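You operate a simulated robot arm through the tools that you are given. There is no shell and no other tool.

You are at the controls of a simulated robot arm. One attempt, no reset.

JOB
Pull the plug, fit the strainer, then tip the cold tea down the sink.
Fine: lay the plug on the strip between the sink and the counter's edge; put the mug back; the sink ends empty; spill nothing. Set down upright: sink plug, grey mug.
Where things are to end (x, y in the base frame): sink plug within 6 cm of [50, 0].

It is judged by the outcome, as a careful person would: the job done as asked, and still so three seconds after it is handed in. It fails if anything else is knocked over, pushed out of place, dropped, spilled or broken.

ROBOT AND FRAMES
A 6-joint arm with a four-finger gripper, fixed in place. Base frame: the origin is at the foot of the arm, x ahead of it, y to its left, z up. Lengths are in cm, angles in rad, forces in N, time in s.
With the tool pointing down near the work surface it reaches from about 10 to 64 cm from the base axis. Its first joint turns from -2.897 to 2.897 rad. Payload 3.43 kg.
Tool frame: the origin (TCP) lies between the finger pads and is the grasp point; the fingertips stand 3 cm ahead of it; z points along the fingers, y is the line along which they close. Largest opening 12 cm; the body of the gripper starts 8.5 cm behind the TCP.
Orientation is that of the tool frame in the base frame, as a unit quaternion [w, x, y, z]. With the fingers straight down and closing along the base's y, the tool's x points along the base's -x, its y along +y and its z along -z.

CONTROLS
- The arm moves only by the tool play_rows. Its argument "motion" is a list of rows, each an object (a shift or turn left out is 0, a gripper value left out holds the last) with "linear": the shift along the tool's x, y, z in units of 25 mm (1.0 is 25 mm), a list of three; "angular": the turn, a rotation vector about the tool's x, y, z in units of 6 degrees (1.0 is 6 degrees), a list of three. In form: [{"linear": [dx, dy, dz], "angular": [wx, wy, wz]}, ...]. A call has 1 to 20 rows; each row shifts and turns the commanded pose from where the row before left it, along the tool's axes as they then stand. "hand" is the gripper command, from -1 (fully open) to 1 (shut), values between in proportion, set as the call begins (left out, the last holds). A call with a number of a shift or a turn outside -1 to 1 is refused whole. Rows are played at 5 a second. More than 5 cm and 0.15 rad between two rows, or a gripper value outside its range, and nothing of the call is played. Where a pose cannot be reached the arm comes as near as it can. A force on the tool above 40 N (or 10 N above the force at the start of the call, whichever is more), or a blocked arm, ends the call early, and 0.2 s more pass. Each finger halts on what it meets, pressing with about 45 N; the grip force reading is that of the motor and also rises with nothing between the fingers. The clock runs only during rows and for 0.2 s after the last one: add rows that do not move to give the fingers time. It gives the time, the measured TCP pose, the force on the tool (base axes), the opening and the grip force at its end, in the units of the frame above (readings bear some noise), with the torque about the TCP (base axes, N m) and any sound that the robot's microphone picked up, and new pictures: "views" is both (left out), scene, wrist or none.
- Cameras (640 x 400 px; columns grow to the right, rows downward): "scene" is fixed at [5.06, 50.01, 162.09]; the picture's right is [-0.59, -0.81, 0.00], its down [-0.55, 0.40, -0.73] and it looks along [0.59, -0.43, -0.68] (base axes); focal length 322 px, centre (320, 200). "wrist" rides on the gripper at [7.1, -1.7, -12] in the tool frame; the picture's right is [0.23, 0.97, 0.00], its down [-0.81, 0.19, -0.55] and it looks along [-0.54, 0.13, 0.83] (tool axes); focal length 275 px, centre (320, 200).
- move_column(by): slides the trunk up (or, below 0, down) by that many cm; the arm rides with it, the base frame stays. It gives what a move gives, with no picture.
- locate(camera, pixels): for up to 12 pixels [column, row] of the newest picture of that camera ("zoom" is the newest enlarged one), the place [x, y, z] in the base frame of the surface seen there, good to about 0.2 cm. It takes no simulated time.
- inspect(camera, box): a new picture of the part [left, top, right, bottom] of that camera's present view, enlarged. It takes no simulated time.
- finish_job(): hands the job in; it is judged then, once.

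Leave the gripper open and the arm clear of the work at the hand-in unless told otherwise.

The tools are called after "Emit:" as name(argument=value, ...) on one line, values as JSON. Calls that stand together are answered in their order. play_rows: Moves the arm, as the interface text tells. Its arguments: {"type":"object","properties":{"motion":{"type":"array","items":{"type":"object","properties":{"linear":{"type":"array","items":{"type":"number"}},"angular":{"type":"array","items":{"type":"number"}}}}},"hand":{"type":"number"},"views":{"type":"string","enum":["both","scene","wrist","none"]}},"required":["motion"]} The other tools are called the same way: move_column (by) slides the trunk up or down; locate (camera, pixels) gives the place of the surface under pixels of a picture; inspect (camera, box) takes an enlarged picture of a part of a camera's view; finish_job () hands the job in.

At the start:

```text
t: 0.0
ee_pos: [47.71, 7.31, 126.7]
tool_rot: [0.0, 0.0, 1.0, 0.0]
ft_force: [0.1, -1.0, 0.4]
wrist_torque: [-0.01, -0.02, 0.03]
opening: 11.98
grasp_force: 0.0
trunk travel left (down, up): [-22.5, 21.5]
```

scene: 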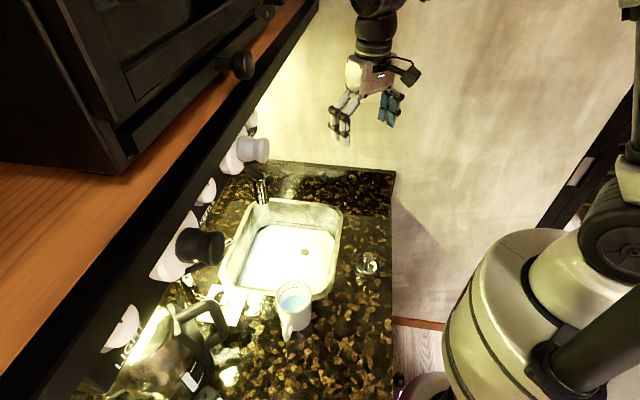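
wrist: 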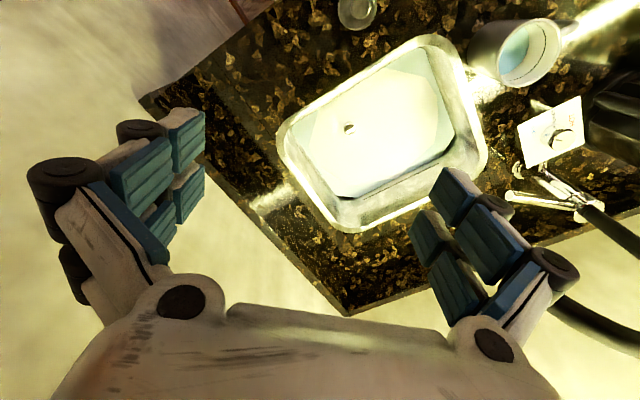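

I see the sink in the scene picture (around 285,250), a mug at (293,308), a small item at (367,263) that may be the strainer, and a dot in the sink at (305,252), which may be the plug. I'll enlarge these before I move anything.

Emit:
inspect(camera="scene", box=[200, 160, 400, 285])

Emit:
inspect(camera="scene", box=[100, 240, 400, 400])

Emit:
inspect(camera="wrist", box=[260, 0, 640, 240])

Emit:
locate(camera="scene", pixels=[[305, 252], [367, 263], [293, 308], [293, 290], [285, 340], [228, 298], [262, 190], [300, 200], [340, 212], [325, 297], [222, 285], [290, 260]])

```text
3.20 times, centred on (300, 222) of scene
```

zoom: 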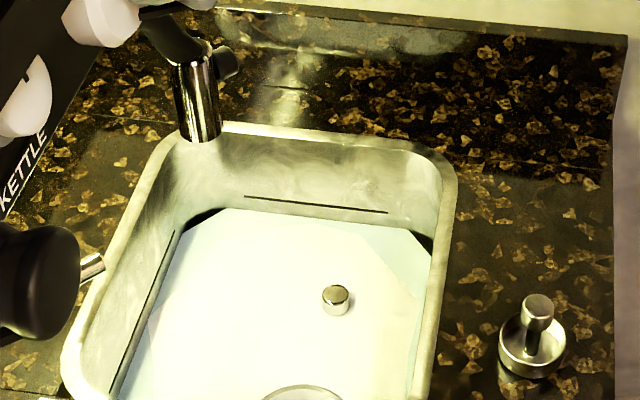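

```text
2.13 times, centred on (250, 320) of scene
```

zoom: 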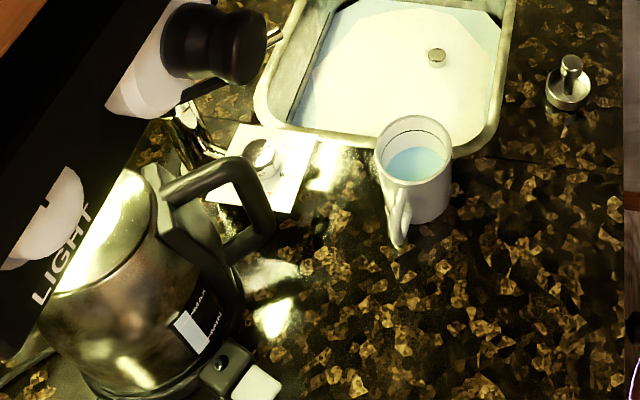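

```text
1.67 times, centred on (450, 120) of wrist
```

zoom: 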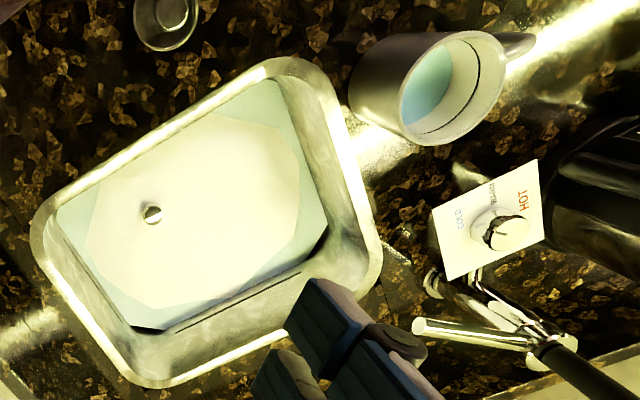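

```text
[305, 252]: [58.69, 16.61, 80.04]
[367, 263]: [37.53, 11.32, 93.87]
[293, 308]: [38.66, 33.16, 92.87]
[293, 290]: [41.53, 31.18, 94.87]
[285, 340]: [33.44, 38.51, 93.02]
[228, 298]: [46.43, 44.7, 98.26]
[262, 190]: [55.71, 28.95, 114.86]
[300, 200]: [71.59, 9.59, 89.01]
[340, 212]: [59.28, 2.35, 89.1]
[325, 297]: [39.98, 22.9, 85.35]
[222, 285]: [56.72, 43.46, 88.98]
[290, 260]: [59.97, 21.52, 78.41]
```

The counter top is at about z=89, the strainer with a knob stands on the strip at (37.5, 11.3), and the plug knob in the sink is at about (58.7, 16.6, 80). Next I'll measure the sink rim, the counter edges, the strainer and the mug more closely.

Emit:
locate(camera="scene", pixels=[[395, 172], [392, 240], [391, 300], [390, 380], [275, 162], [340, 235], [333, 285], [325, 297], [272, 200], [245, 240], [222, 278], [360, 275]])

Emit:
inspect(camera="scene", box=[335, 235, 399, 275])

```text
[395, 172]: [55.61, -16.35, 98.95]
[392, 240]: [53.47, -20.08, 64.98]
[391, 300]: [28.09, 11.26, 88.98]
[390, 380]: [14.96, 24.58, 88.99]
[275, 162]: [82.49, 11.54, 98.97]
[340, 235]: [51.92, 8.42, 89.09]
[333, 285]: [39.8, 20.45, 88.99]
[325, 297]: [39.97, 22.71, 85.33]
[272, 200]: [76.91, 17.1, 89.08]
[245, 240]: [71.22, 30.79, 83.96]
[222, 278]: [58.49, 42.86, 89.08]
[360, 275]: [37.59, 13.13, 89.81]
```

```text
10.00 times, centred on (367, 255) of scene
```

zoom: 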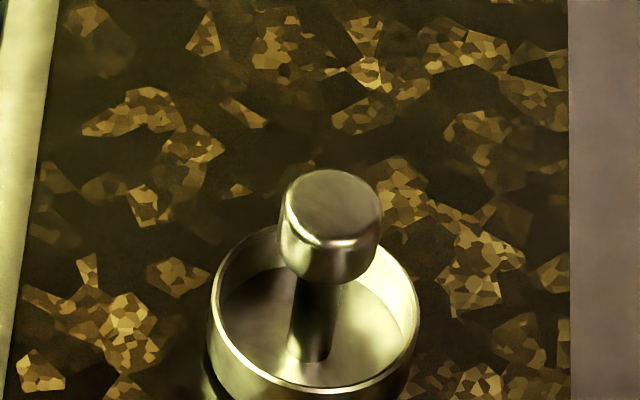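

The strip between sink and counter edge runs diagonally: sink edge at about x+y=60, counter edge at about x+y=39.5. Next I'll map the obstacles (tap, panel, kettle), the mug rim and the strainer knob.

Emit:
locate(camera="scene", pixels=[[262, 185], [263, 202], [257, 178], [250, 168], [252, 148], [235, 62], [205, 245], [235, 240], [205, 192], [210, 310], [226, 318], [170, 305]])

Emit:
inspect(camera="scene", box=[258, 272, 338, 350])

Emit:
inspect(camera="scene", box=[180, 120, 300, 220])

```text
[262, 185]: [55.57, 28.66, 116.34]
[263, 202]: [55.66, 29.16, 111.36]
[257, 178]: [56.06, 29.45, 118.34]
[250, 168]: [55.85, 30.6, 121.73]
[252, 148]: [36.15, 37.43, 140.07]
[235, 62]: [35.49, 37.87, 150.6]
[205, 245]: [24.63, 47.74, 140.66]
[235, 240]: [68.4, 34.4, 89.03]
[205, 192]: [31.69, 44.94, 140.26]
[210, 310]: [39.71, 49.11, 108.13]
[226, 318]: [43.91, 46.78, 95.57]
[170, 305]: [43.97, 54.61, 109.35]
```

```text
5.13 times, centred on (298, 311) of scene
```

zoom: 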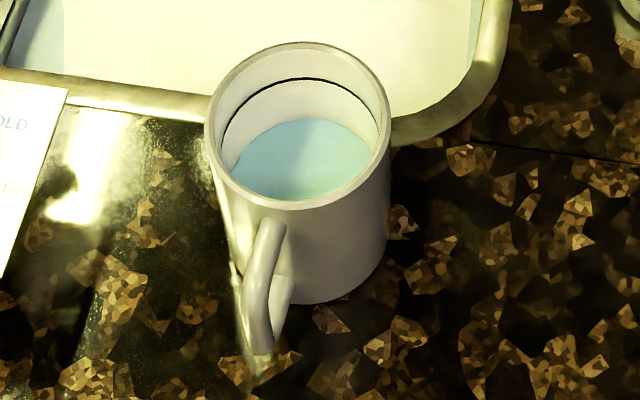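

```text
4.00 times, centred on (240, 170) of scene
```

zoom: 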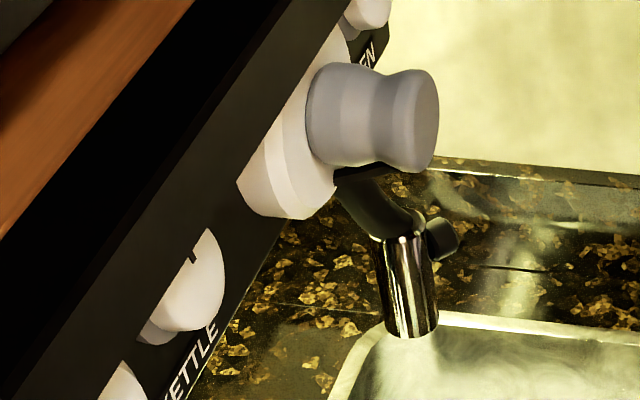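

The tap nozzle hangs over the sink at about (55.6, 29) with its lower end near z=110, and a knob panel overhangs from z≈140. Next I'll measure the mug rim and handle on a fresh enlargement.

Emit:
inspect(camera="scene", box=[258, 272, 338, 350])

```text
5.13 times, centred on (298, 311) of scene
```

zoom: 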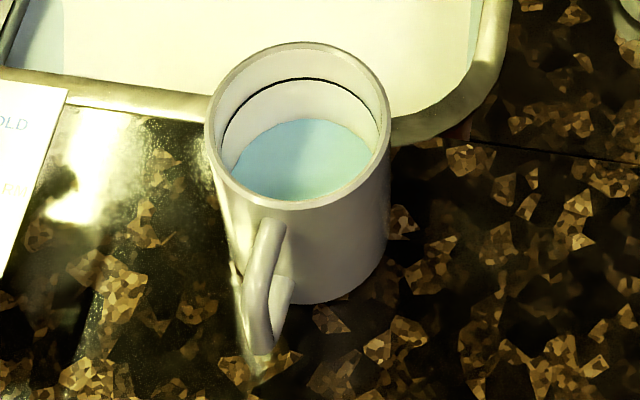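

The mug rim runs around zoom points (297,46), (209,140), (385,130) and (300,206), and the handle's outer part is at (258,340). I'll locate these points.

Emit:
locate(camera="zoom", pixels=[[297, 46], [210, 140], [385, 130], [300, 205], [235, 70], [365, 70], [358, 190], [240, 188], [268, 235], [258, 300], [258, 340], [300, 160]])

Emit:
locate(camera="wrist", pixels=[[350, 128], [357, 10], [330, 150], [400, 150], [430, 100], [340, 190], [455, 190], [290, 150], [440, 45], [355, 225], [475, 165], [515, 65]])

```text
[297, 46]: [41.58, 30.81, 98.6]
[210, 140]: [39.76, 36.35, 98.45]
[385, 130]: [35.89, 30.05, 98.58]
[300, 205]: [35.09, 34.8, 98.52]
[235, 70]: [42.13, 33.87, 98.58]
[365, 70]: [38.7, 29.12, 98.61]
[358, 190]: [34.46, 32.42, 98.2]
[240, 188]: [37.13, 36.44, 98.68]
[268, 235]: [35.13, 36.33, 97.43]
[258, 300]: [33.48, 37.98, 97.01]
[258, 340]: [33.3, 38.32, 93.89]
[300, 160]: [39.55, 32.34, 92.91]
```

```text
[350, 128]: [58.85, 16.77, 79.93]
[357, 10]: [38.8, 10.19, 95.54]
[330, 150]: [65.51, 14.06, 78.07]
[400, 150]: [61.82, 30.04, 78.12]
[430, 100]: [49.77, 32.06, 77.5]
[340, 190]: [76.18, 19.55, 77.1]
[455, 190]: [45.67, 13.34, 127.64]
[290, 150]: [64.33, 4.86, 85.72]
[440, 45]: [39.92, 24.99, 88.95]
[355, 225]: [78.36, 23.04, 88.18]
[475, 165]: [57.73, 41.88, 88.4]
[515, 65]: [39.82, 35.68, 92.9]
```

The mug's centre is about (38.1, 33.0), its rim is at z=98.6 and about 7.8 cm across, and the tea surface is at z=92.9. The handle points at about 133°. The plug knob top is at (58.8, 16.7, 80). I'll move above the plug to z≈110 with the opening narrowed to about 5 cm.

Emit:
play_rows(motion=[{"linear": [-0.634, 0.537, 0.954]}, {"linear": [-0.634, 0.537, 0.954]}, {"linear": [-0.634, 0.537, 0.954]}, {"linear": [-0.634, 0.537, 0.954]}, {"linear": [-0.634, 0.537, 0.954]}, {"linear": [-0.634, 0.537, 0.954]}, {"linear": [-0.634, 0.537, 0.954]}, {"linear": [0, 0, 0]}, {"linear": [0, 0, 0]}], hand=0.17)

```text
t: 2.0
ee_pos: [58.75, 16.76, 110.24]
tool_rot: [0.0, 0.0, 1.0, 0.001]
ft_force: [-0.1, -0.1, -1.2]
wrist_torque: [-0.02, -0.02, 0.01]
opening: 4.99
grasp_force: 0.0
trunk travel left (down, up): [-22.5, 21.5]
```

scene: 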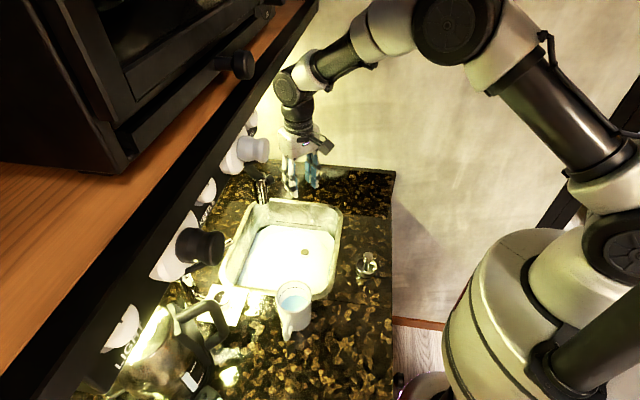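
wrist: 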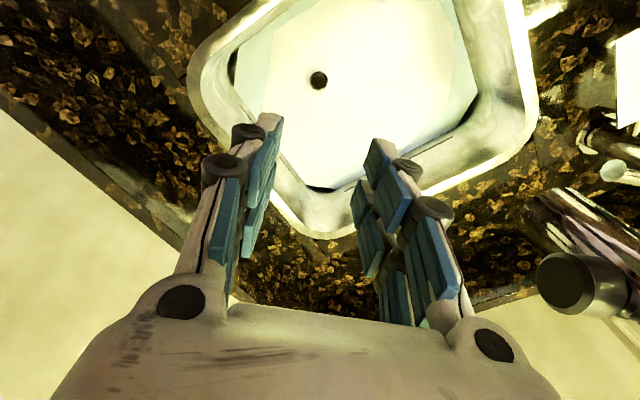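

I'm above the plug at (58.75, 16.76), and the wrist picture shows it at (318,80). Before going down I'll check how close the tap's parts at the right of the picture are, and look at the plug enlarged.

Emit:
locate(camera="wrist", pixels=[[560, 285], [600, 270], [590, 240], [550, 200], [318, 80], [640, 300], [320, 195], [612, 172], [600, 140]])

Emit:
inspect(camera="wrist", box=[270, 50, 366, 110])

```text
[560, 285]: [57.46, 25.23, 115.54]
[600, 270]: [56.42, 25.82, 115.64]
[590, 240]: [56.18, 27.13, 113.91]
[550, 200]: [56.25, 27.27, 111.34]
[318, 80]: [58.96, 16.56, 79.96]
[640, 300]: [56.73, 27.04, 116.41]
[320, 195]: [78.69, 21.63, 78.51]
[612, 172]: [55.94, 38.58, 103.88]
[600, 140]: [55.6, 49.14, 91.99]
```

```text
6.67 times, centred on (318, 80) of wrist
```

zoom: 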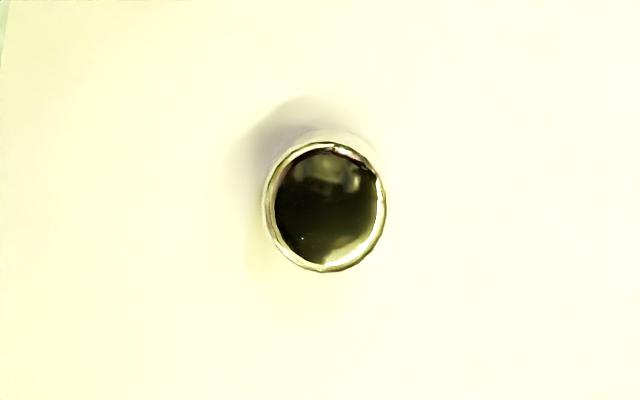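

The tap's side knob is at about (57, 25.2, 115.5), roughly 2.4 cm beyond the gripper body's edge. I'll check where the wrist links sit relative to the tap.

Emit:
locate(camera="scene", pixels=[[290, 88], [279, 90], [305, 75], [285, 115], [298, 120], [300, 140], [283, 75], [270, 160], [330, 65], [254, 178], [262, 192], [267, 180]])

Emit:
inspect(camera="scene", box=[220, 60, 380, 220])

```text
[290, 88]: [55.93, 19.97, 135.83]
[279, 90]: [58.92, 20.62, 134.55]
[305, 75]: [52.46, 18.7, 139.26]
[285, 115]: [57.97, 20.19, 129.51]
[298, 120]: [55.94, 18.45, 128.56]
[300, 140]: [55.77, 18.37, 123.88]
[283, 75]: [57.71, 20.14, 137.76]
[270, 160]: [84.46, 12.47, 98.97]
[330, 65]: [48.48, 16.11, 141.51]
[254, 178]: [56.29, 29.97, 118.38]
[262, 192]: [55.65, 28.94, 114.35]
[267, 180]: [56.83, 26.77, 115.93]
```

```text
2.50 times, centred on (300, 140) of scene
```

zoom: 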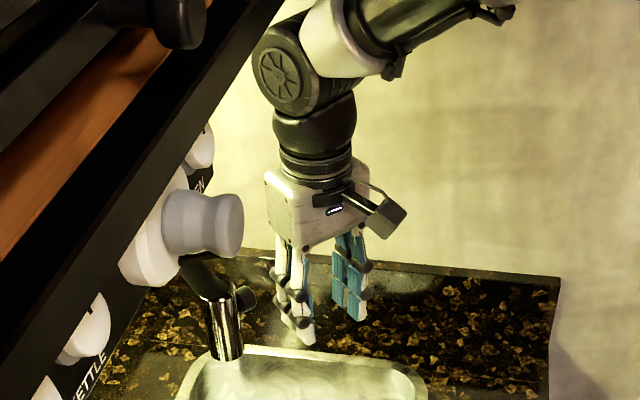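

The wrist's nearest face is at y≈20.5, so it clears the tap by about 4.5 cm. I'll go straight down to z≈88 above the plug and look again.

Emit:
play_rows(motion=[{"linear": [0, 0, 0.9]}, {"linear": [0, 0, 0.9]}, {"linear": [0, 0, 0.9]}, {"linear": [0, 0, 0.9]}, {"linear": [0, 0, 0.9]}, {"linear": [0, 0, 0.9]}, {"linear": [0, 0, 0.9]}, {"linear": [0, 0, 0.9]}, {"linear": [0, 0, 0.9]}, {"linear": [0, 0, 0.8]}, {"linear": [0, 0, 0]}])

```text
t: 4.4
ee_pos: [58.99, 16.62, 87.76]
tool_rot: [0.001, 0.0, 1.0, -0.001]
ft_force: [0.1, 0.3, -0.6]
wrist_torque: [-0.01, -0.01, -0.03]
opening: 5.0
grasp_force: 0.1
trunk travel left (down, up): [-22.5, 21.5]
```

scene: 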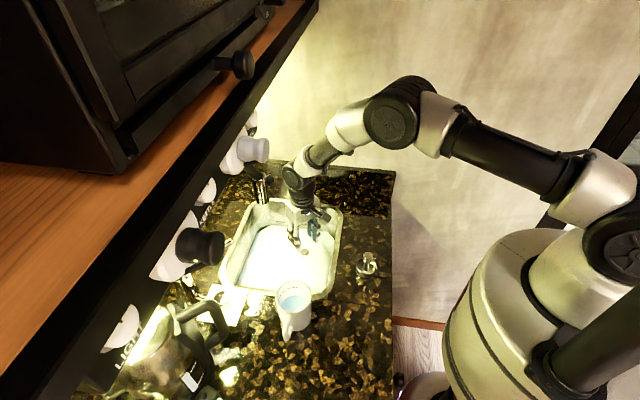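
wrist: 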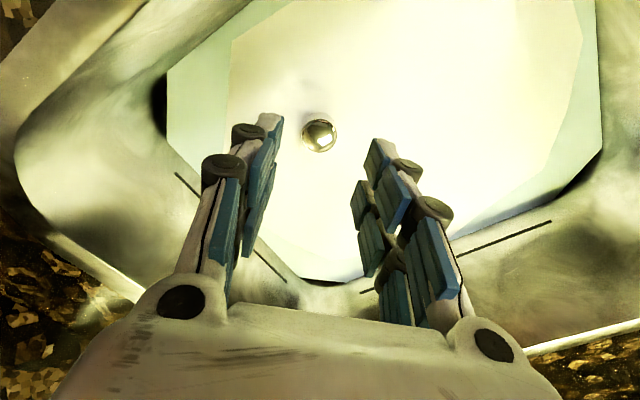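

The plug knob now shows at (319,136) in the wrist picture. I'll get its place from here before the last bit down.

Emit:
locate(camera="wrist", pixels=[[319, 136], [304, 136], [334, 136], [319, 122], [319, 150], [350, 130], [260, 140], [319, 165]])

Emit:
inspect(camera="wrist", box=[255, 95, 383, 175])

```text
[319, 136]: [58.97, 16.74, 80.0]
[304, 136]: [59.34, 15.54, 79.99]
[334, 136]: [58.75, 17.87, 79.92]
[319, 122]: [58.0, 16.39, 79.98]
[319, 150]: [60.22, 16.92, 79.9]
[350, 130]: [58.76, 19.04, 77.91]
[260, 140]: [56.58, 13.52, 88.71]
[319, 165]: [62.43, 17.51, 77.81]
```

```text
5.00 times, centred on (319, 135) of wrist
```

zoom: 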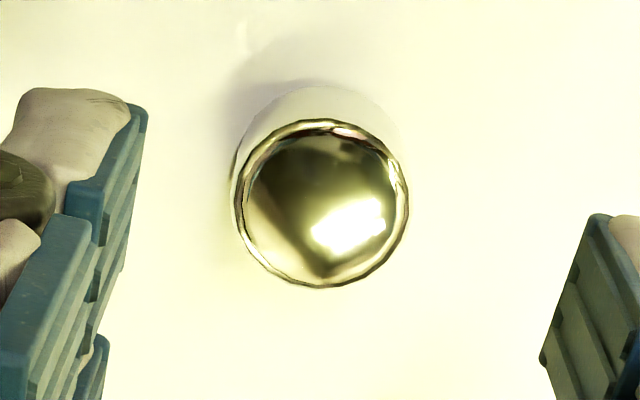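

The knob is about 2.4 cm across with its top at z=80, centred at (59.0, 16.7). The surface around it is at about 77.9. I'll lower to TCP z≈81 so the fingertips just reach that surface on both sides of the knob.

Emit:
play_rows(motion=[{"linear": [0, 0.03, 0.7]}, {"linear": [0, 0, 0.7]}, {"linear": [0, 0, 0.6]}, {"linear": [0, 0, 0.4]}, {"linear": [0, 0, 0.25]}, {"linear": [0, 0, 0]}])

```text
t: 5.8
ee_pos: [58.89, 16.6, 81.06]
tool_rot: [0.001, 0.001, 1.0, 0.0]
ft_force: [0.4, -0.1, 0.0]
wrist_torque: [0.04, 0.0, 0.05]
opening: 5.0
grasp_force: 0.2
trunk travel left (down, up): [-22.5, 21.5]
```

scene: 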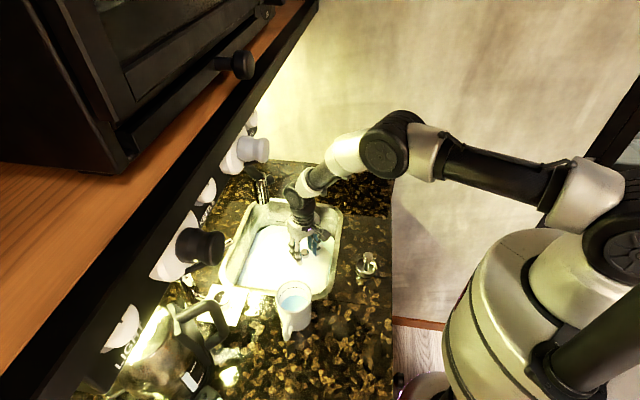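
wrist: 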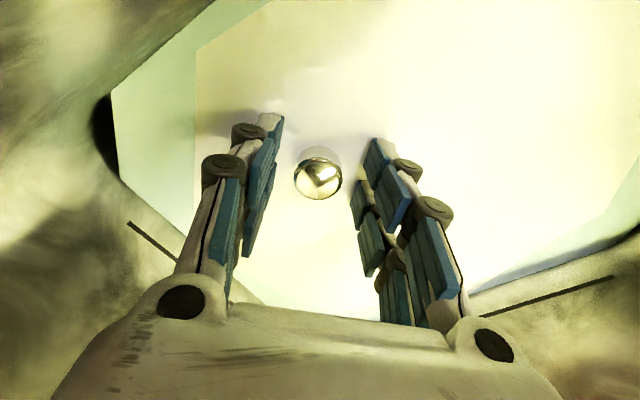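

No contact force so far. I'll try another 0.6 cm down slowly for a better hold, watching the force.

Emit:
play_rows(motion=[{"linear": [0, 0, 0.08]}, {"linear": [0, 0, 0.08]}, {"linear": [0, 0, 0.08]}, {"linear": [0, 0, 0]}], views="wrist")

```text
t: 6.8
ee_pos: [58.88, 16.69, 80.6]
tool_rot: [0.001, 0.0, 1.0, 0.001]
ft_force: [-0.1, 0.1, -0.1]
wrist_torque: [-0.01, 0.0, -0.01]
opening: 4.99
grasp_force: 0.0
trunk travel left (down, up): [-22.5, 21.5]
```

wrist: 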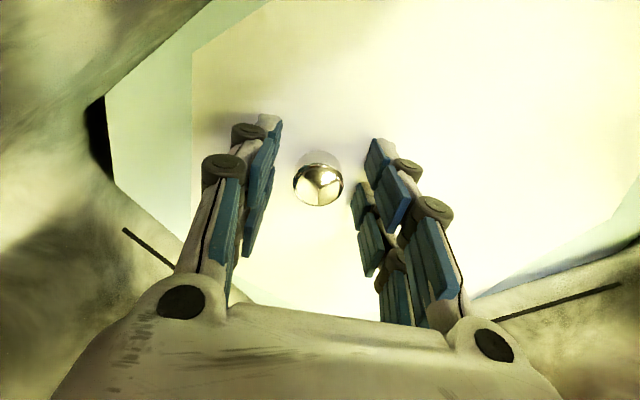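

Still no contact with the tips at 77.6, so that surface is water. I'll go 0.7 cm lower and then close on the knob.

Emit:
play_rows(motion=[{"linear": [-0.04, 0, 0.1]}, {"linear": [0, 0, 0.1]}, {"linear": [0, 0, 0.08]}, {"linear": [0, 0, 0]}], views="none")

Emit:
play_rows(motion=[{"linear": [0, 0, 0]}, {"linear": [0, 0, 0]}, {"linear": [0, 0, 0]}, {"linear": [0, 0, 0]}, {"linear": [0, 0, 0]}], hand=1.0, views="wrist")

```text
t: 7.8
ee_pos: [58.8, 16.78, 79.86]
tool_rot: [0.0, 0.0, 1.0, 0.0]
ft_force: [0.7, -0.5, -0.5]
wrist_torque: [-0.02, 0.03, -0.01]
opening: 4.97
grasp_force: 0.1
trunk travel left (down, up): [-22.5, 21.5]
```

```text
t: 9.0
ee_pos: [58.88, 16.68, 79.93]
tool_rot: [0.0, 0.0, 1.0, 0.0]
ft_force: [0.1, -0.8, 0.8]
wrist_torque: [0.0, 0.0, 0.01]
opening: 2.5
grasp_force: 45.1
trunk travel left (down, up): [-22.5, 21.5]
```

wrist: 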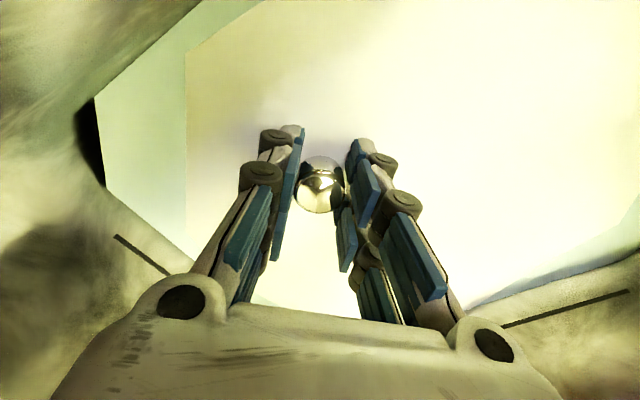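

The knob is gripped (opening 2.5 cm, 45 N). I'll pull straight up slowly and watch the force.

Emit:
play_rows(motion=[{"linear": [0, 0, -0.1]}, {"linear": [0, 0, -0.1]}, {"linear": [0, 0, -0.2]}, {"linear": [0, 0, -0.2]}, {"linear": [0, 0, -0.2]}, {"linear": [0, 0, -0.2]}, {"linear": [0, 0, -0.2]}, {"linear": [0, 0, -0.2]}, {"linear": [0, 0, 0]}])

```text
t: 11.0
ee_pos: [58.96, 16.7, 83.44]
tool_rot: [0.0, 0.0, 1.0, -0.001]
ft_force: [0.6, -0.1, -1.5]
wrist_torque: [0.01, 0.01, -0.01]
opening: 2.51
grasp_force: 45.3
trunk travel left (down, up): [-22.5, 21.5]
```

scene: 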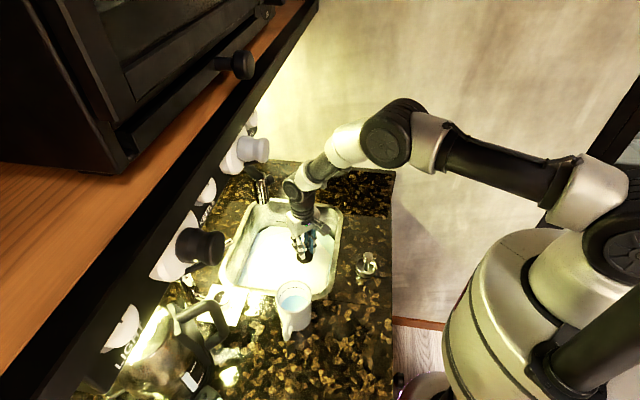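
wrist: 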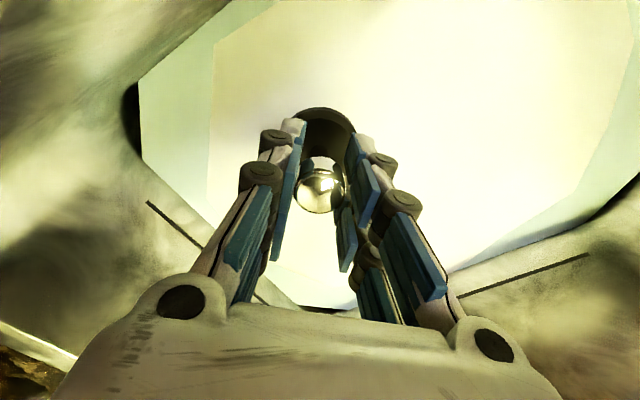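

The plug came out, and its black disc shows under the knob. I'll raise it to about z=101 to clear the sink rim, then look.

Emit:
play_rows(motion=[{"linear": [0, 0, -0.5]}, {"linear": [0, 0, -0.8]}, {"linear": [0, 0, -0.8]}, {"linear": [0, 0, -0.8]}, {"linear": [0, 0, -0.8]}, {"linear": [0, 0, -0.8]}, {"linear": [0, 0, -0.8]}, {"linear": [0, 0, -0.8]}, {"linear": [0, 0, -0.5]}, {"linear": [0, 0, -0.4]}, {"linear": [0, 0, 0]}])

```text
t: 13.4
ee_pos: [58.93, 16.7, 100.92]
tool_rot: [0.001, 0.0, 1.0, -0.001]
ft_force: [0.1, 0.2, -1.1]
wrist_torque: [-0.01, 0.01, 0.03]
opening: 2.5
grasp_force: 45.4
trunk travel left (down, up): [-22.5, 21.5]
```

scene: 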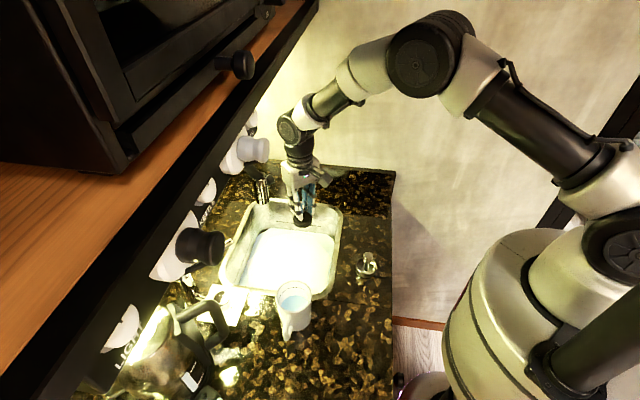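
wrist: 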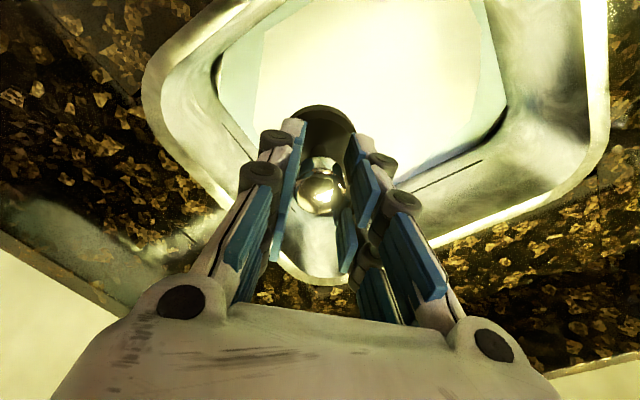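

The plug is held above the rim. I'll look at it enlarged to judge its height below the grip.

Emit:
inspect(camera="scene", box=[264, 180, 344, 230])

```text
8.00 times, centred on (304, 205) of scene
```

zoom: 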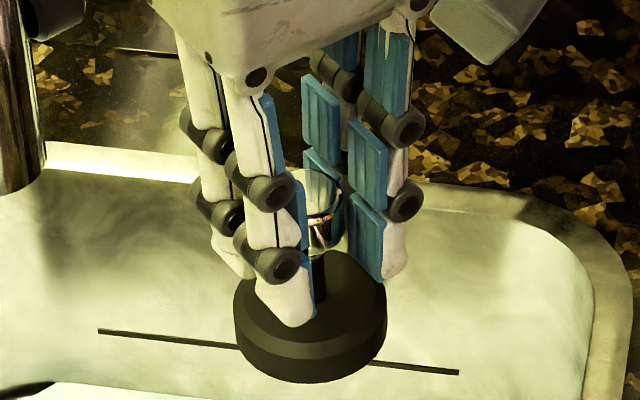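

Emit:
locate(camera="zoom", pixels=[[312, 380], [312, 350], [312, 335], [238, 310], [383, 300], [322, 195], [320, 240]])

```text
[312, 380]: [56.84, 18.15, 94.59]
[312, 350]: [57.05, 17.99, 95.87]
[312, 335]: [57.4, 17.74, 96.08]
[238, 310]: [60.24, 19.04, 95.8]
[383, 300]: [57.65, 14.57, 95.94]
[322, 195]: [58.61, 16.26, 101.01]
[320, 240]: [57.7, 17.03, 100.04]
```

The plug's bottom is about 6.4 cm below the TCP, so it should touch the counter at TCP z≈95.4. I'll carry it across at this height to above (50, 0) and look.

Emit:
play_rows(motion=[{"linear": [0.2, -0.4, -0.1]}, {"linear": [0.45, -0.83, 0]}, {"linear": [0.45, -0.83, 0]}, {"linear": [0.45, -0.83, 0]}, {"linear": [0.45, -0.83, 0]}, {"linear": [0.45, -0.83, 0]}, {"linear": [0.45, -0.83, 0]}, {"linear": [0.45, -0.83, 0]}, {"linear": [0.22, -0.47, 0]}, {"linear": [0, 0, 0]}, {"linear": [0, 0, 0]}])

```text
t: 15.8
ee_pos: [50.18, -0.11, 101.07]
tool_rot: [0.0, 0.0, 1.0, 0.0]
ft_force: [-0.4, -1.2, -0.9]
wrist_torque: [0.0, 0.03, 0.01]
opening: 2.52
grasp_force: 45.3
trunk travel left (down, up): [-22.5, 21.5]
```

scene: 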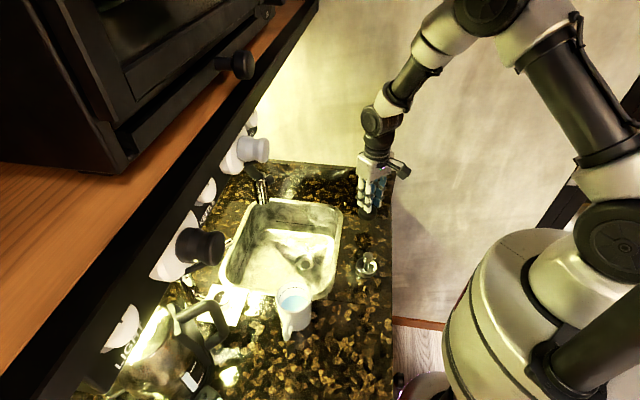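
wrist: 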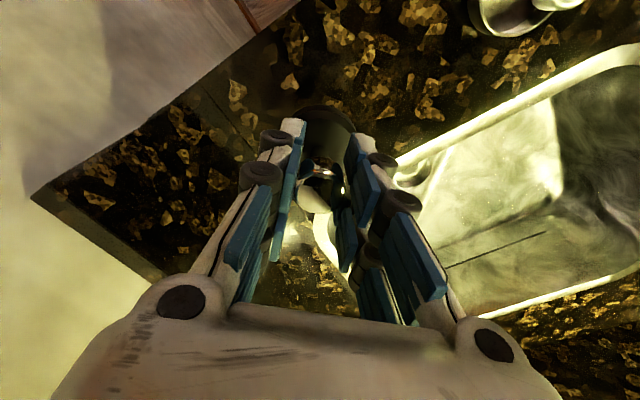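

The sink has drained already, and the drain hole shows at (303,262). I'm over (50, 0), so I'll lower the plug: quickly to z≈96.3, then in small steps until it touches.

Emit:
play_rows(motion=[{"linear": [0.03, 0.03, 0.5]}, {"linear": [0, 0, 0.6]}, {"linear": [0, 0, 0.5]}, {"linear": [0, 0, 0.3]}, {"linear": [0, 0, 0.08]}, {"linear": [0, 0, 0.08]}, {"linear": [0, 0, 0.08]}, {"linear": [0, 0, 0]}])

```text
t: 17.6
ee_pos: [49.93, -0.0, 95.87]
tool_rot: [0.001, 0.001, 1.0, 0.0]
ft_force: [-0.2, -0.2, 8.3]
wrist_torque: [0.12, 0.06, 0.0]
opening: 2.5
grasp_force: 44.6
trunk travel left (down, up): [-22.5, 21.5]
```

scene: 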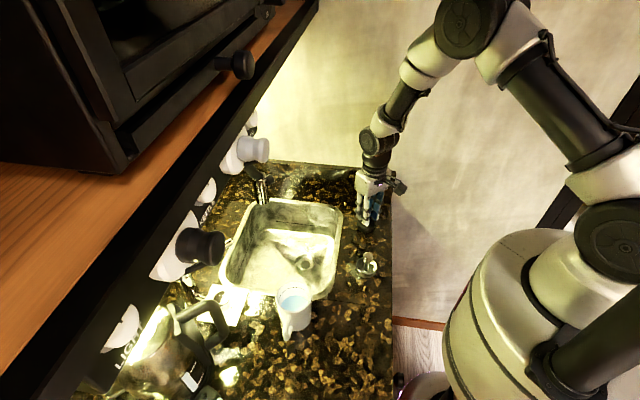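
wrist: 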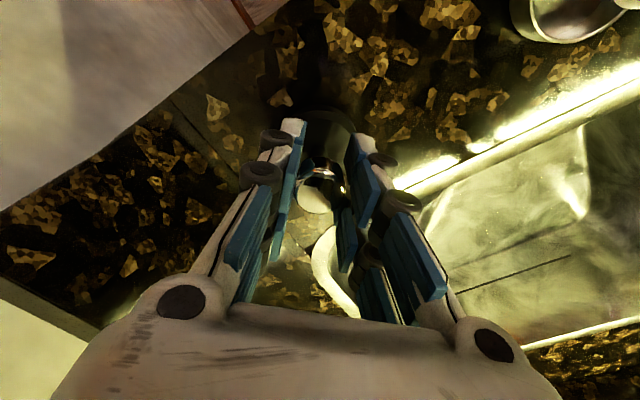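

The plug touches the counter (8 N up-force at z=95.87). I'll ease off a hair and open the fingers.

Emit:
play_rows(motion=[{"linear": [0, 0, -0.03]}, {"linear": [0, 0, 0]}], views="none")

Emit:
play_rows(motion=[{"linear": [0, 0, 0]}, {"linear": [0, 0, 0]}, {"linear": [0, 0, 0]}, {"linear": [0, 0, 0]}], hand=0.1)

```text
t: 18.2
ee_pos: [49.91, -0.0, 95.86]
tool_rot: [-0.001, 0.0, 1.0, -0.001]
ft_force: [-0.2, -0.5, 0.5]
wrist_torque: [-0.02, 0.01, 0.03]
opening: 2.49
grasp_force: 45.7
trunk travel left (down, up): [-22.5, 21.5]
```

```text
t: 19.2
ee_pos: [49.92, -0.06, 95.94]
tool_rot: [0.001, -0.001, 1.0, 0.0]
ft_force: [-0.6, 0.2, 0.1]
wrist_torque: [0.02, 0.01, -0.01]
opening: 5.4
grasp_force: 0.0
trunk travel left (down, up): [-22.5, 21.5]
```

scene: 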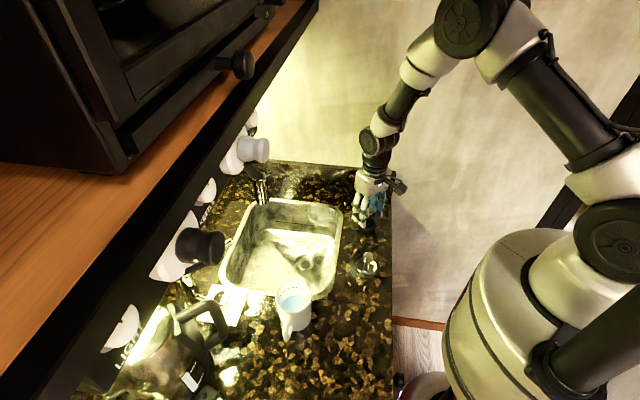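
wrist: 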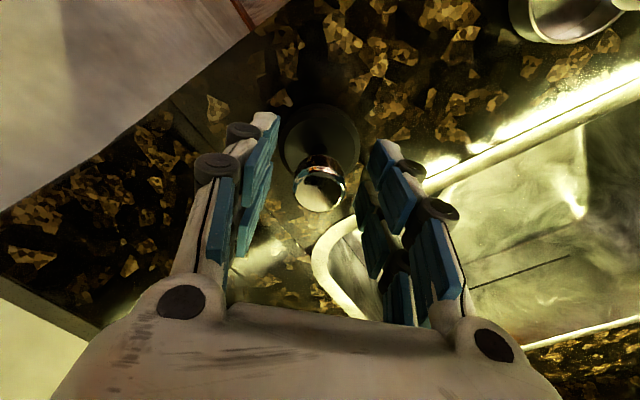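

The plug stands on its own at (50, 0). I'll rise clear of it, move over near the strainer at about (39, 10.5), and look down at it.

Emit:
play_rows(motion=[{"linear": [0, 0, -0.4]}, {"linear": [0, 0, -0.9]}, {"linear": [0, 0, -1.0]}, {"linear": [0, 0, -1.0]}, {"linear": [0, 0, -1.0]}, {"linear": [0, 0, -0.7]}, {"linear": [0.8, 0.8, 0]}, {"linear": [0.9, 0.85, 0]}, {"linear": [0.9, 0.85, 0]}, {"linear": [0.9, 0.85, 0]}, {"linear": [0.86, 0.85, 0]}, {"linear": [0, 0, 0]}, {"linear": [0, 0, 0]}])

```text
t: 22.0
ee_pos: [38.9, 10.54, 108.48]
tool_rot: [0.0, 0.0, 1.0, 0.0]
ft_force: [-0.3, -0.8, 0.2]
wrist_torque: [0.01, 0.0, 0.0]
opening: 5.4
grasp_force: 0.1
trunk travel left (down, up): [-22.5, 21.5]
```

scene: 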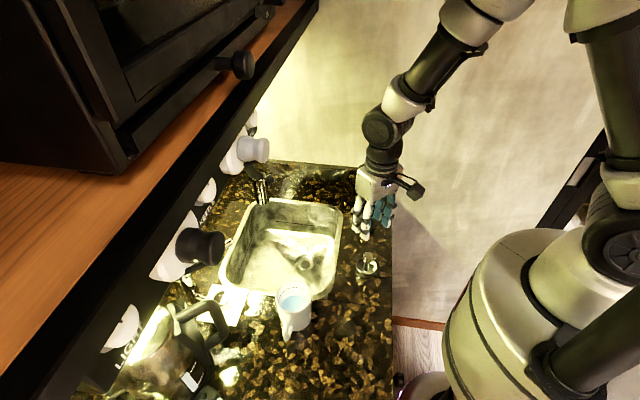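
wrist: 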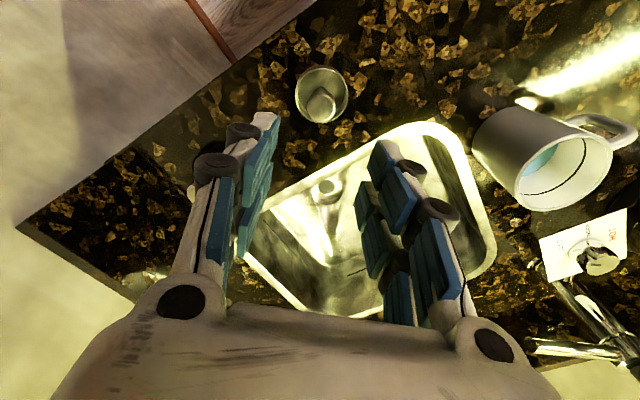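

The strainer shows at (321,97) in the wrist picture and the drain at (328,187). I'll enlarge both and locate the strainer knob and the drain hole.

Emit:
inspect(camera="wrist", box=[273, 55, 369, 130])

Emit:
locate(camera="wrist", pixels=[[321, 104], [321, 115], [310, 102], [333, 102], [321, 75], [300, 95], [345, 95], [325, 188], [318, 180], [340, 190], [325, 200], [322, 182]])

Emit:
locate(camera="scene", pixels=[[305, 263], [297, 262], [312, 263], [305, 257], [305, 269], [290, 260], [270, 250], [322, 245], [368, 228], [367, 219]])

Emit:
inspect(camera="scene", box=[260, 220, 388, 300])

```text
5.33 times, centred on (321, 92) of wrist
```

zoom: 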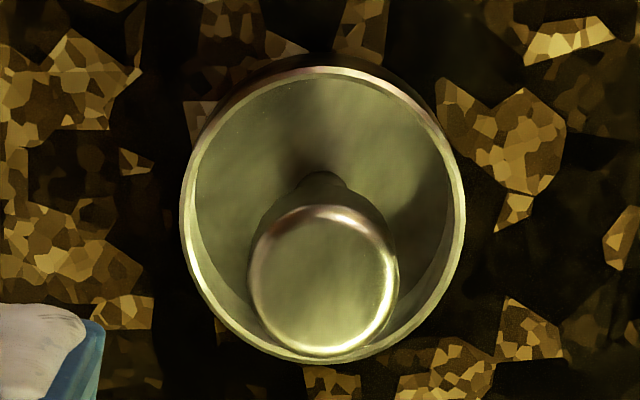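

```text
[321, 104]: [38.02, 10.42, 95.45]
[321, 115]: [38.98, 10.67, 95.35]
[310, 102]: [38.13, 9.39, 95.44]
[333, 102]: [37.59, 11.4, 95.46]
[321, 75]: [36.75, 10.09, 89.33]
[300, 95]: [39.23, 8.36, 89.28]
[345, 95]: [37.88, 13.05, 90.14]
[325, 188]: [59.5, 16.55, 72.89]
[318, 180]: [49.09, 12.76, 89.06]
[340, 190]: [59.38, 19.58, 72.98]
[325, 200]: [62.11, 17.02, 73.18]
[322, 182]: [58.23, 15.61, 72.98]
```

```text
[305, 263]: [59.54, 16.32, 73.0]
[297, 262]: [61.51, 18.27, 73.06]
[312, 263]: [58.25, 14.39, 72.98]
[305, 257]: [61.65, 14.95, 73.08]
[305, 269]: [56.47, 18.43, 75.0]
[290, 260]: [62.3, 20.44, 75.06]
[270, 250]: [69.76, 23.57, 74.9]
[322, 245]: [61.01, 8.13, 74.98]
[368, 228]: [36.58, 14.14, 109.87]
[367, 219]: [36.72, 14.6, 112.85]
```

```text
5.00 times, centred on (324, 260) of scene
```

zoom: 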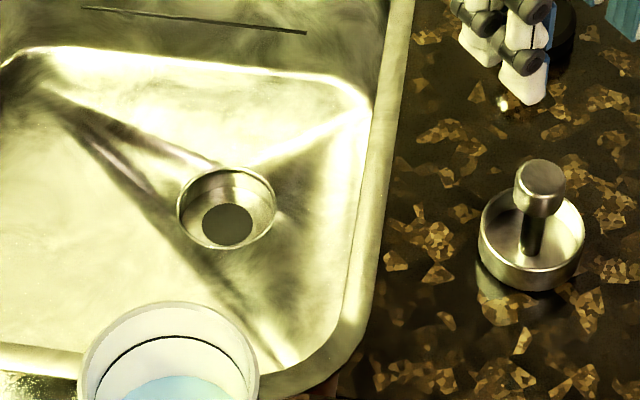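

The drain recess has its floor at z≈73 and its rim at z≈75. The strainer knob is centred at about (38.25, 10.5) with its top at 95.4. I'll pin down the drain centre from its rim in the enlarged picture.

Emit:
locate(camera="zoom", pixels=[[174, 212], [280, 205], [227, 162], [227, 254], [190, 180], [262, 178], [190, 240], [265, 240], [480, 235], [586, 235], [540, 290], [542, 175]])

```text
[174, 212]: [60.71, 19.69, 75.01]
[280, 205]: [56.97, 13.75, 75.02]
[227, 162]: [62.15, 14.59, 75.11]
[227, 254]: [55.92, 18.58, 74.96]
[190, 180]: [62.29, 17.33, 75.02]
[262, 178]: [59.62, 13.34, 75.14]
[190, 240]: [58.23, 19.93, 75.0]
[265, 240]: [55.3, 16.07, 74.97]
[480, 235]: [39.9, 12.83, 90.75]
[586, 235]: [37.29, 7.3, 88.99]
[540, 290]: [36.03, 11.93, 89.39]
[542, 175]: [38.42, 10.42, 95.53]
```

The drain is centred at (58.9, 16.7) and about 7 cm across at its rim, while the strainer is about 5.3 cm across. I'll centre over the strainer knob and go down to TCP z≈95.4, tips above the basket rim, looking before I close.

Emit:
play_rows(motion=[{"linear": [0.26, -0.02, 0.3]}, {"linear": [0, 0, 0.9]}, {"linear": [0, 0, 0.9]}, {"linear": [0, 0, 0.9]}, {"linear": [0, 0, 0.8]}, {"linear": [0, 0, 0.5]}, {"linear": [0, 0, 0.4]}, {"linear": [0, 0, 0]}])

```text
t: 23.8
ee_pos: [38.37, 10.43, 96.51]
tool_rot: [0.0, -0.001, 1.0, 0.0]
ft_force: [1.2, -0.3, -0.8]
wrist_torque: [-0.01, 0.03, 0.01]
opening: 5.4
grasp_force: 0.0
trunk travel left (down, up): [-22.5, 21.5]
```

scene: 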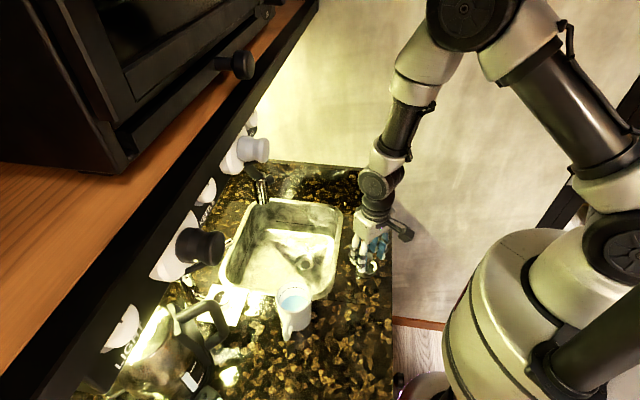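
wrist: 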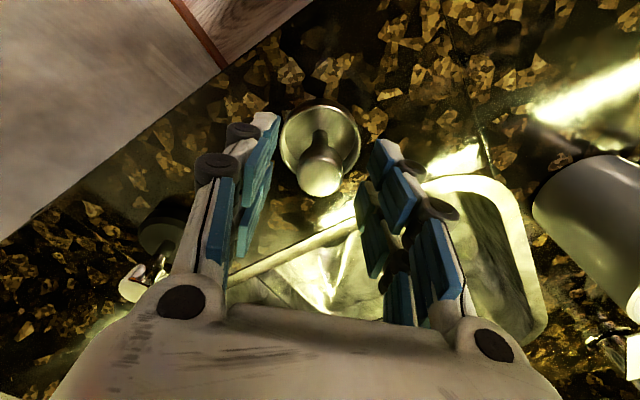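

The knob sits between the fingers. I'll lower another 1.1 cm and close on it.

Emit:
play_rows(motion=[{"linear": [0, 0.03, 0.24]}, {"linear": [0, 0, 0.2]}, {"linear": [0, 0, 0]}], views="none")

Emit:
play_rows(motion=[{"linear": [0, 0, 0]}, {"linear": [0, 0, 0]}, {"linear": [0, 0, 0]}, {"linear": [0, 0, 0]}, {"linear": [0, 0, 0]}], hand=1.0, views="wrist")

```text
t: 24.6
ee_pos: [38.28, 10.57, 95.54]
tool_rot: [0.0, 0.0, 1.0, 0.0]
ft_force: [-0.3, 0.2, -0.2]
wrist_torque: [0.01, 0.0, -0.01]
opening: 5.39
grasp_force: 0.0
trunk travel left (down, up): [-22.5, 21.5]
```

```text
t: 25.8
ee_pos: [38.52, 10.65, 95.61]
tool_rot: [0.001, -0.001, 1.0, 0.0]
ft_force: [-0.5, 0.4, -0.4]
wrist_torque: [0.0, -0.02, 0.0]
opening: 2.21
grasp_force: 45.2
trunk travel left (down, up): [-22.5, 21.5]
```

wrist: 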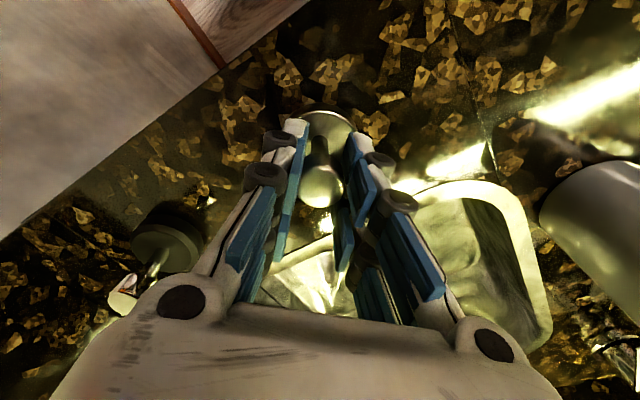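

The strainer knob is gripped (opening 2.2 cm). I'll lift 8 cm and then carry it across to above the drain at (58.9, 16.7).

Emit:
play_rows(motion=[{"linear": [0, 0, -0.2]}, {"linear": [0, 0, -0.6]}, {"linear": [0, 0, -0.8]}, {"linear": [0, 0, -0.8]}, {"linear": [0, 0, -0.8]}, {"linear": [-0.4, 0.12, 0]}, {"linear": [-0.85, 0.254, 0]}, {"linear": [-0.85, 0.254, 0]}, {"linear": [-0.85, 0.254, 0]}, {"linear": [-0.85, 0.254, 0]}, {"linear": [-0.85, 0.254, 0]}, {"linear": [-0.85, 0.254, 0]}, {"linear": [-0.85, 0.254, 0]}, {"linear": [-0.85, 0.254, 0]}, {"linear": [-0.85, 0.254, 0]}, {"linear": [-0.2, 0.05, 0]}, {"linear": [0, 0, 0]}, {"linear": [0, 0, 0]}])

```text
t: 29.6
ee_pos: [58.82, 16.49, 103.43]
tool_rot: [0.0, 0.0, 1.0, 0.0]
ft_force: [-0.4, 0.8, -0.2]
wrist_torque: [0.0, -0.01, 0.01]
opening: 2.22
grasp_force: 44.9
trunk travel left (down, up): [-22.5, 21.5]
```

scene: 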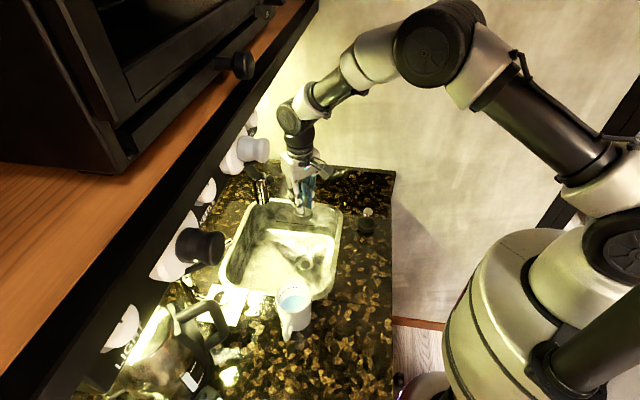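
wrist: 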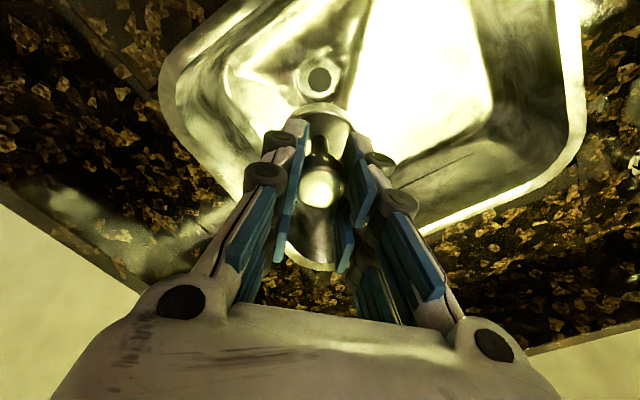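

The strainer hangs above the drain, which shows at (318,77) in the wrist picture. I'll measure the strainer's and the drain's exact centres before lowering.

Emit:
inspect(camera="wrist", box=[256, 40, 384, 220])

Emit:
locate(camera="wrist", pixels=[[321, 188], [321, 178], [321, 198], [319, 78], [319, 54], [319, 100], [297, 78], [341, 78], [308, 78], [330, 78], [322, 110], [349, 125]])

Emit:
inspect(camera="scene", box=[264, 170, 344, 220])

```text
2.22 times, centred on (320, 130) of wrist
```

zoom: 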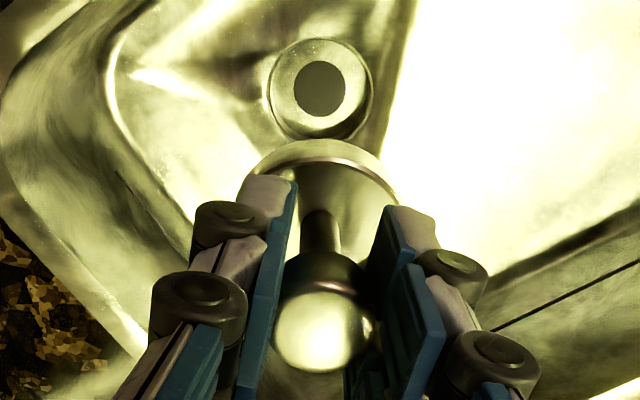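

```text
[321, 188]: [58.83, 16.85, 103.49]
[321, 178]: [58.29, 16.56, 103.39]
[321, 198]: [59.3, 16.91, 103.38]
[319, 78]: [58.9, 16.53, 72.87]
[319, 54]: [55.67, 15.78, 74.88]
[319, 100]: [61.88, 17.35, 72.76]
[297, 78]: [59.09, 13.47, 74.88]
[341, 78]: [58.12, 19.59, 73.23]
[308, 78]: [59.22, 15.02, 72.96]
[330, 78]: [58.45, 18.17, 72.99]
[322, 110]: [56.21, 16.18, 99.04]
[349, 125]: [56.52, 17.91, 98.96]
```

```text
8.00 times, centred on (304, 195) of scene
```

zoom: 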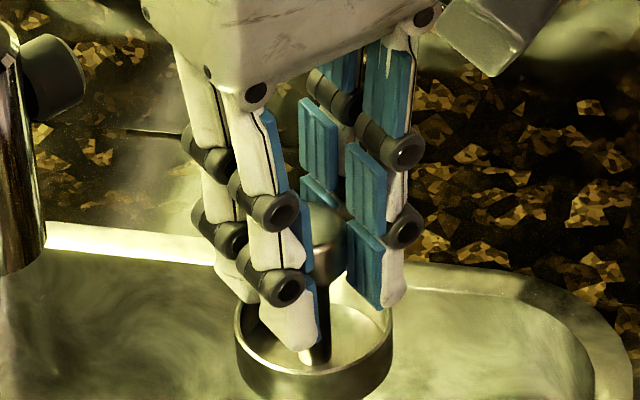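

The strainer is aligned with the drain to within about 0.1 cm. It should seat at TCP z≈79.6. I'll lower to z≈83 and then look.

Emit:
play_rows(motion=[{"linear": [-0.03, 0.04, 0.4]}, {"linear": [0, 0, 0.85]}, {"linear": [0, 0, 0.85]}, {"linear": [0, 0, 0.85]}, {"linear": [0, 0, 0.85]}, {"linear": [0, 0, 0.85]}, {"linear": [0, 0, 0.85]}, {"linear": [0, 0, 0.85]}, {"linear": [0, 0, 0.85]}, {"linear": [0, 0, 0.6]}, {"linear": [0, 0, 0.3]}, {"linear": [0, 0, 0]}])

```text
t: 32.2
ee_pos: [58.99, 16.72, 83.2]
tool_rot: [0.0, 0.0, 1.0, 0.0]
ft_force: [1.2, 0.0, -0.9]
wrist_torque: [0.0, 0.0, 0.03]
opening: 2.19
grasp_force: 44.3
trunk travel left (down, up): [-22.5, 21.5]
```

scene: 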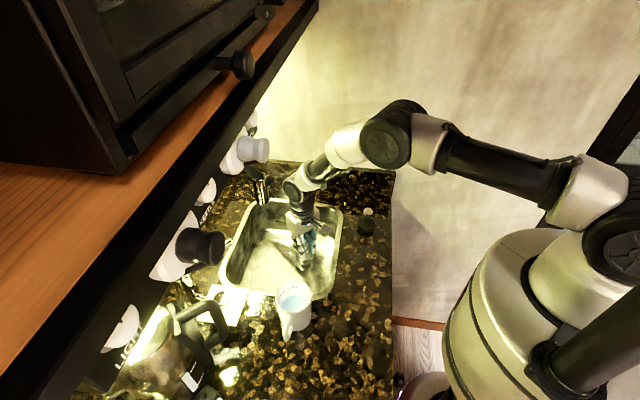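
wrist: 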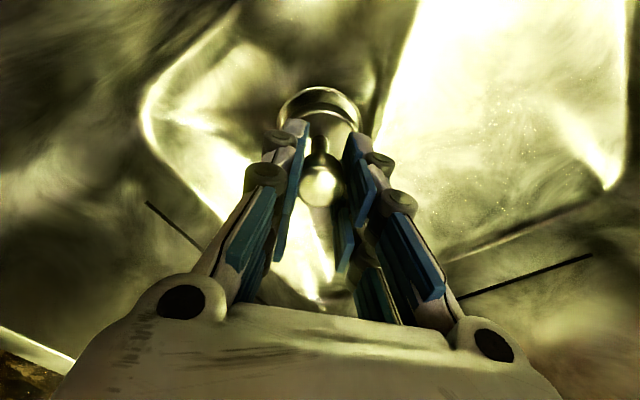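

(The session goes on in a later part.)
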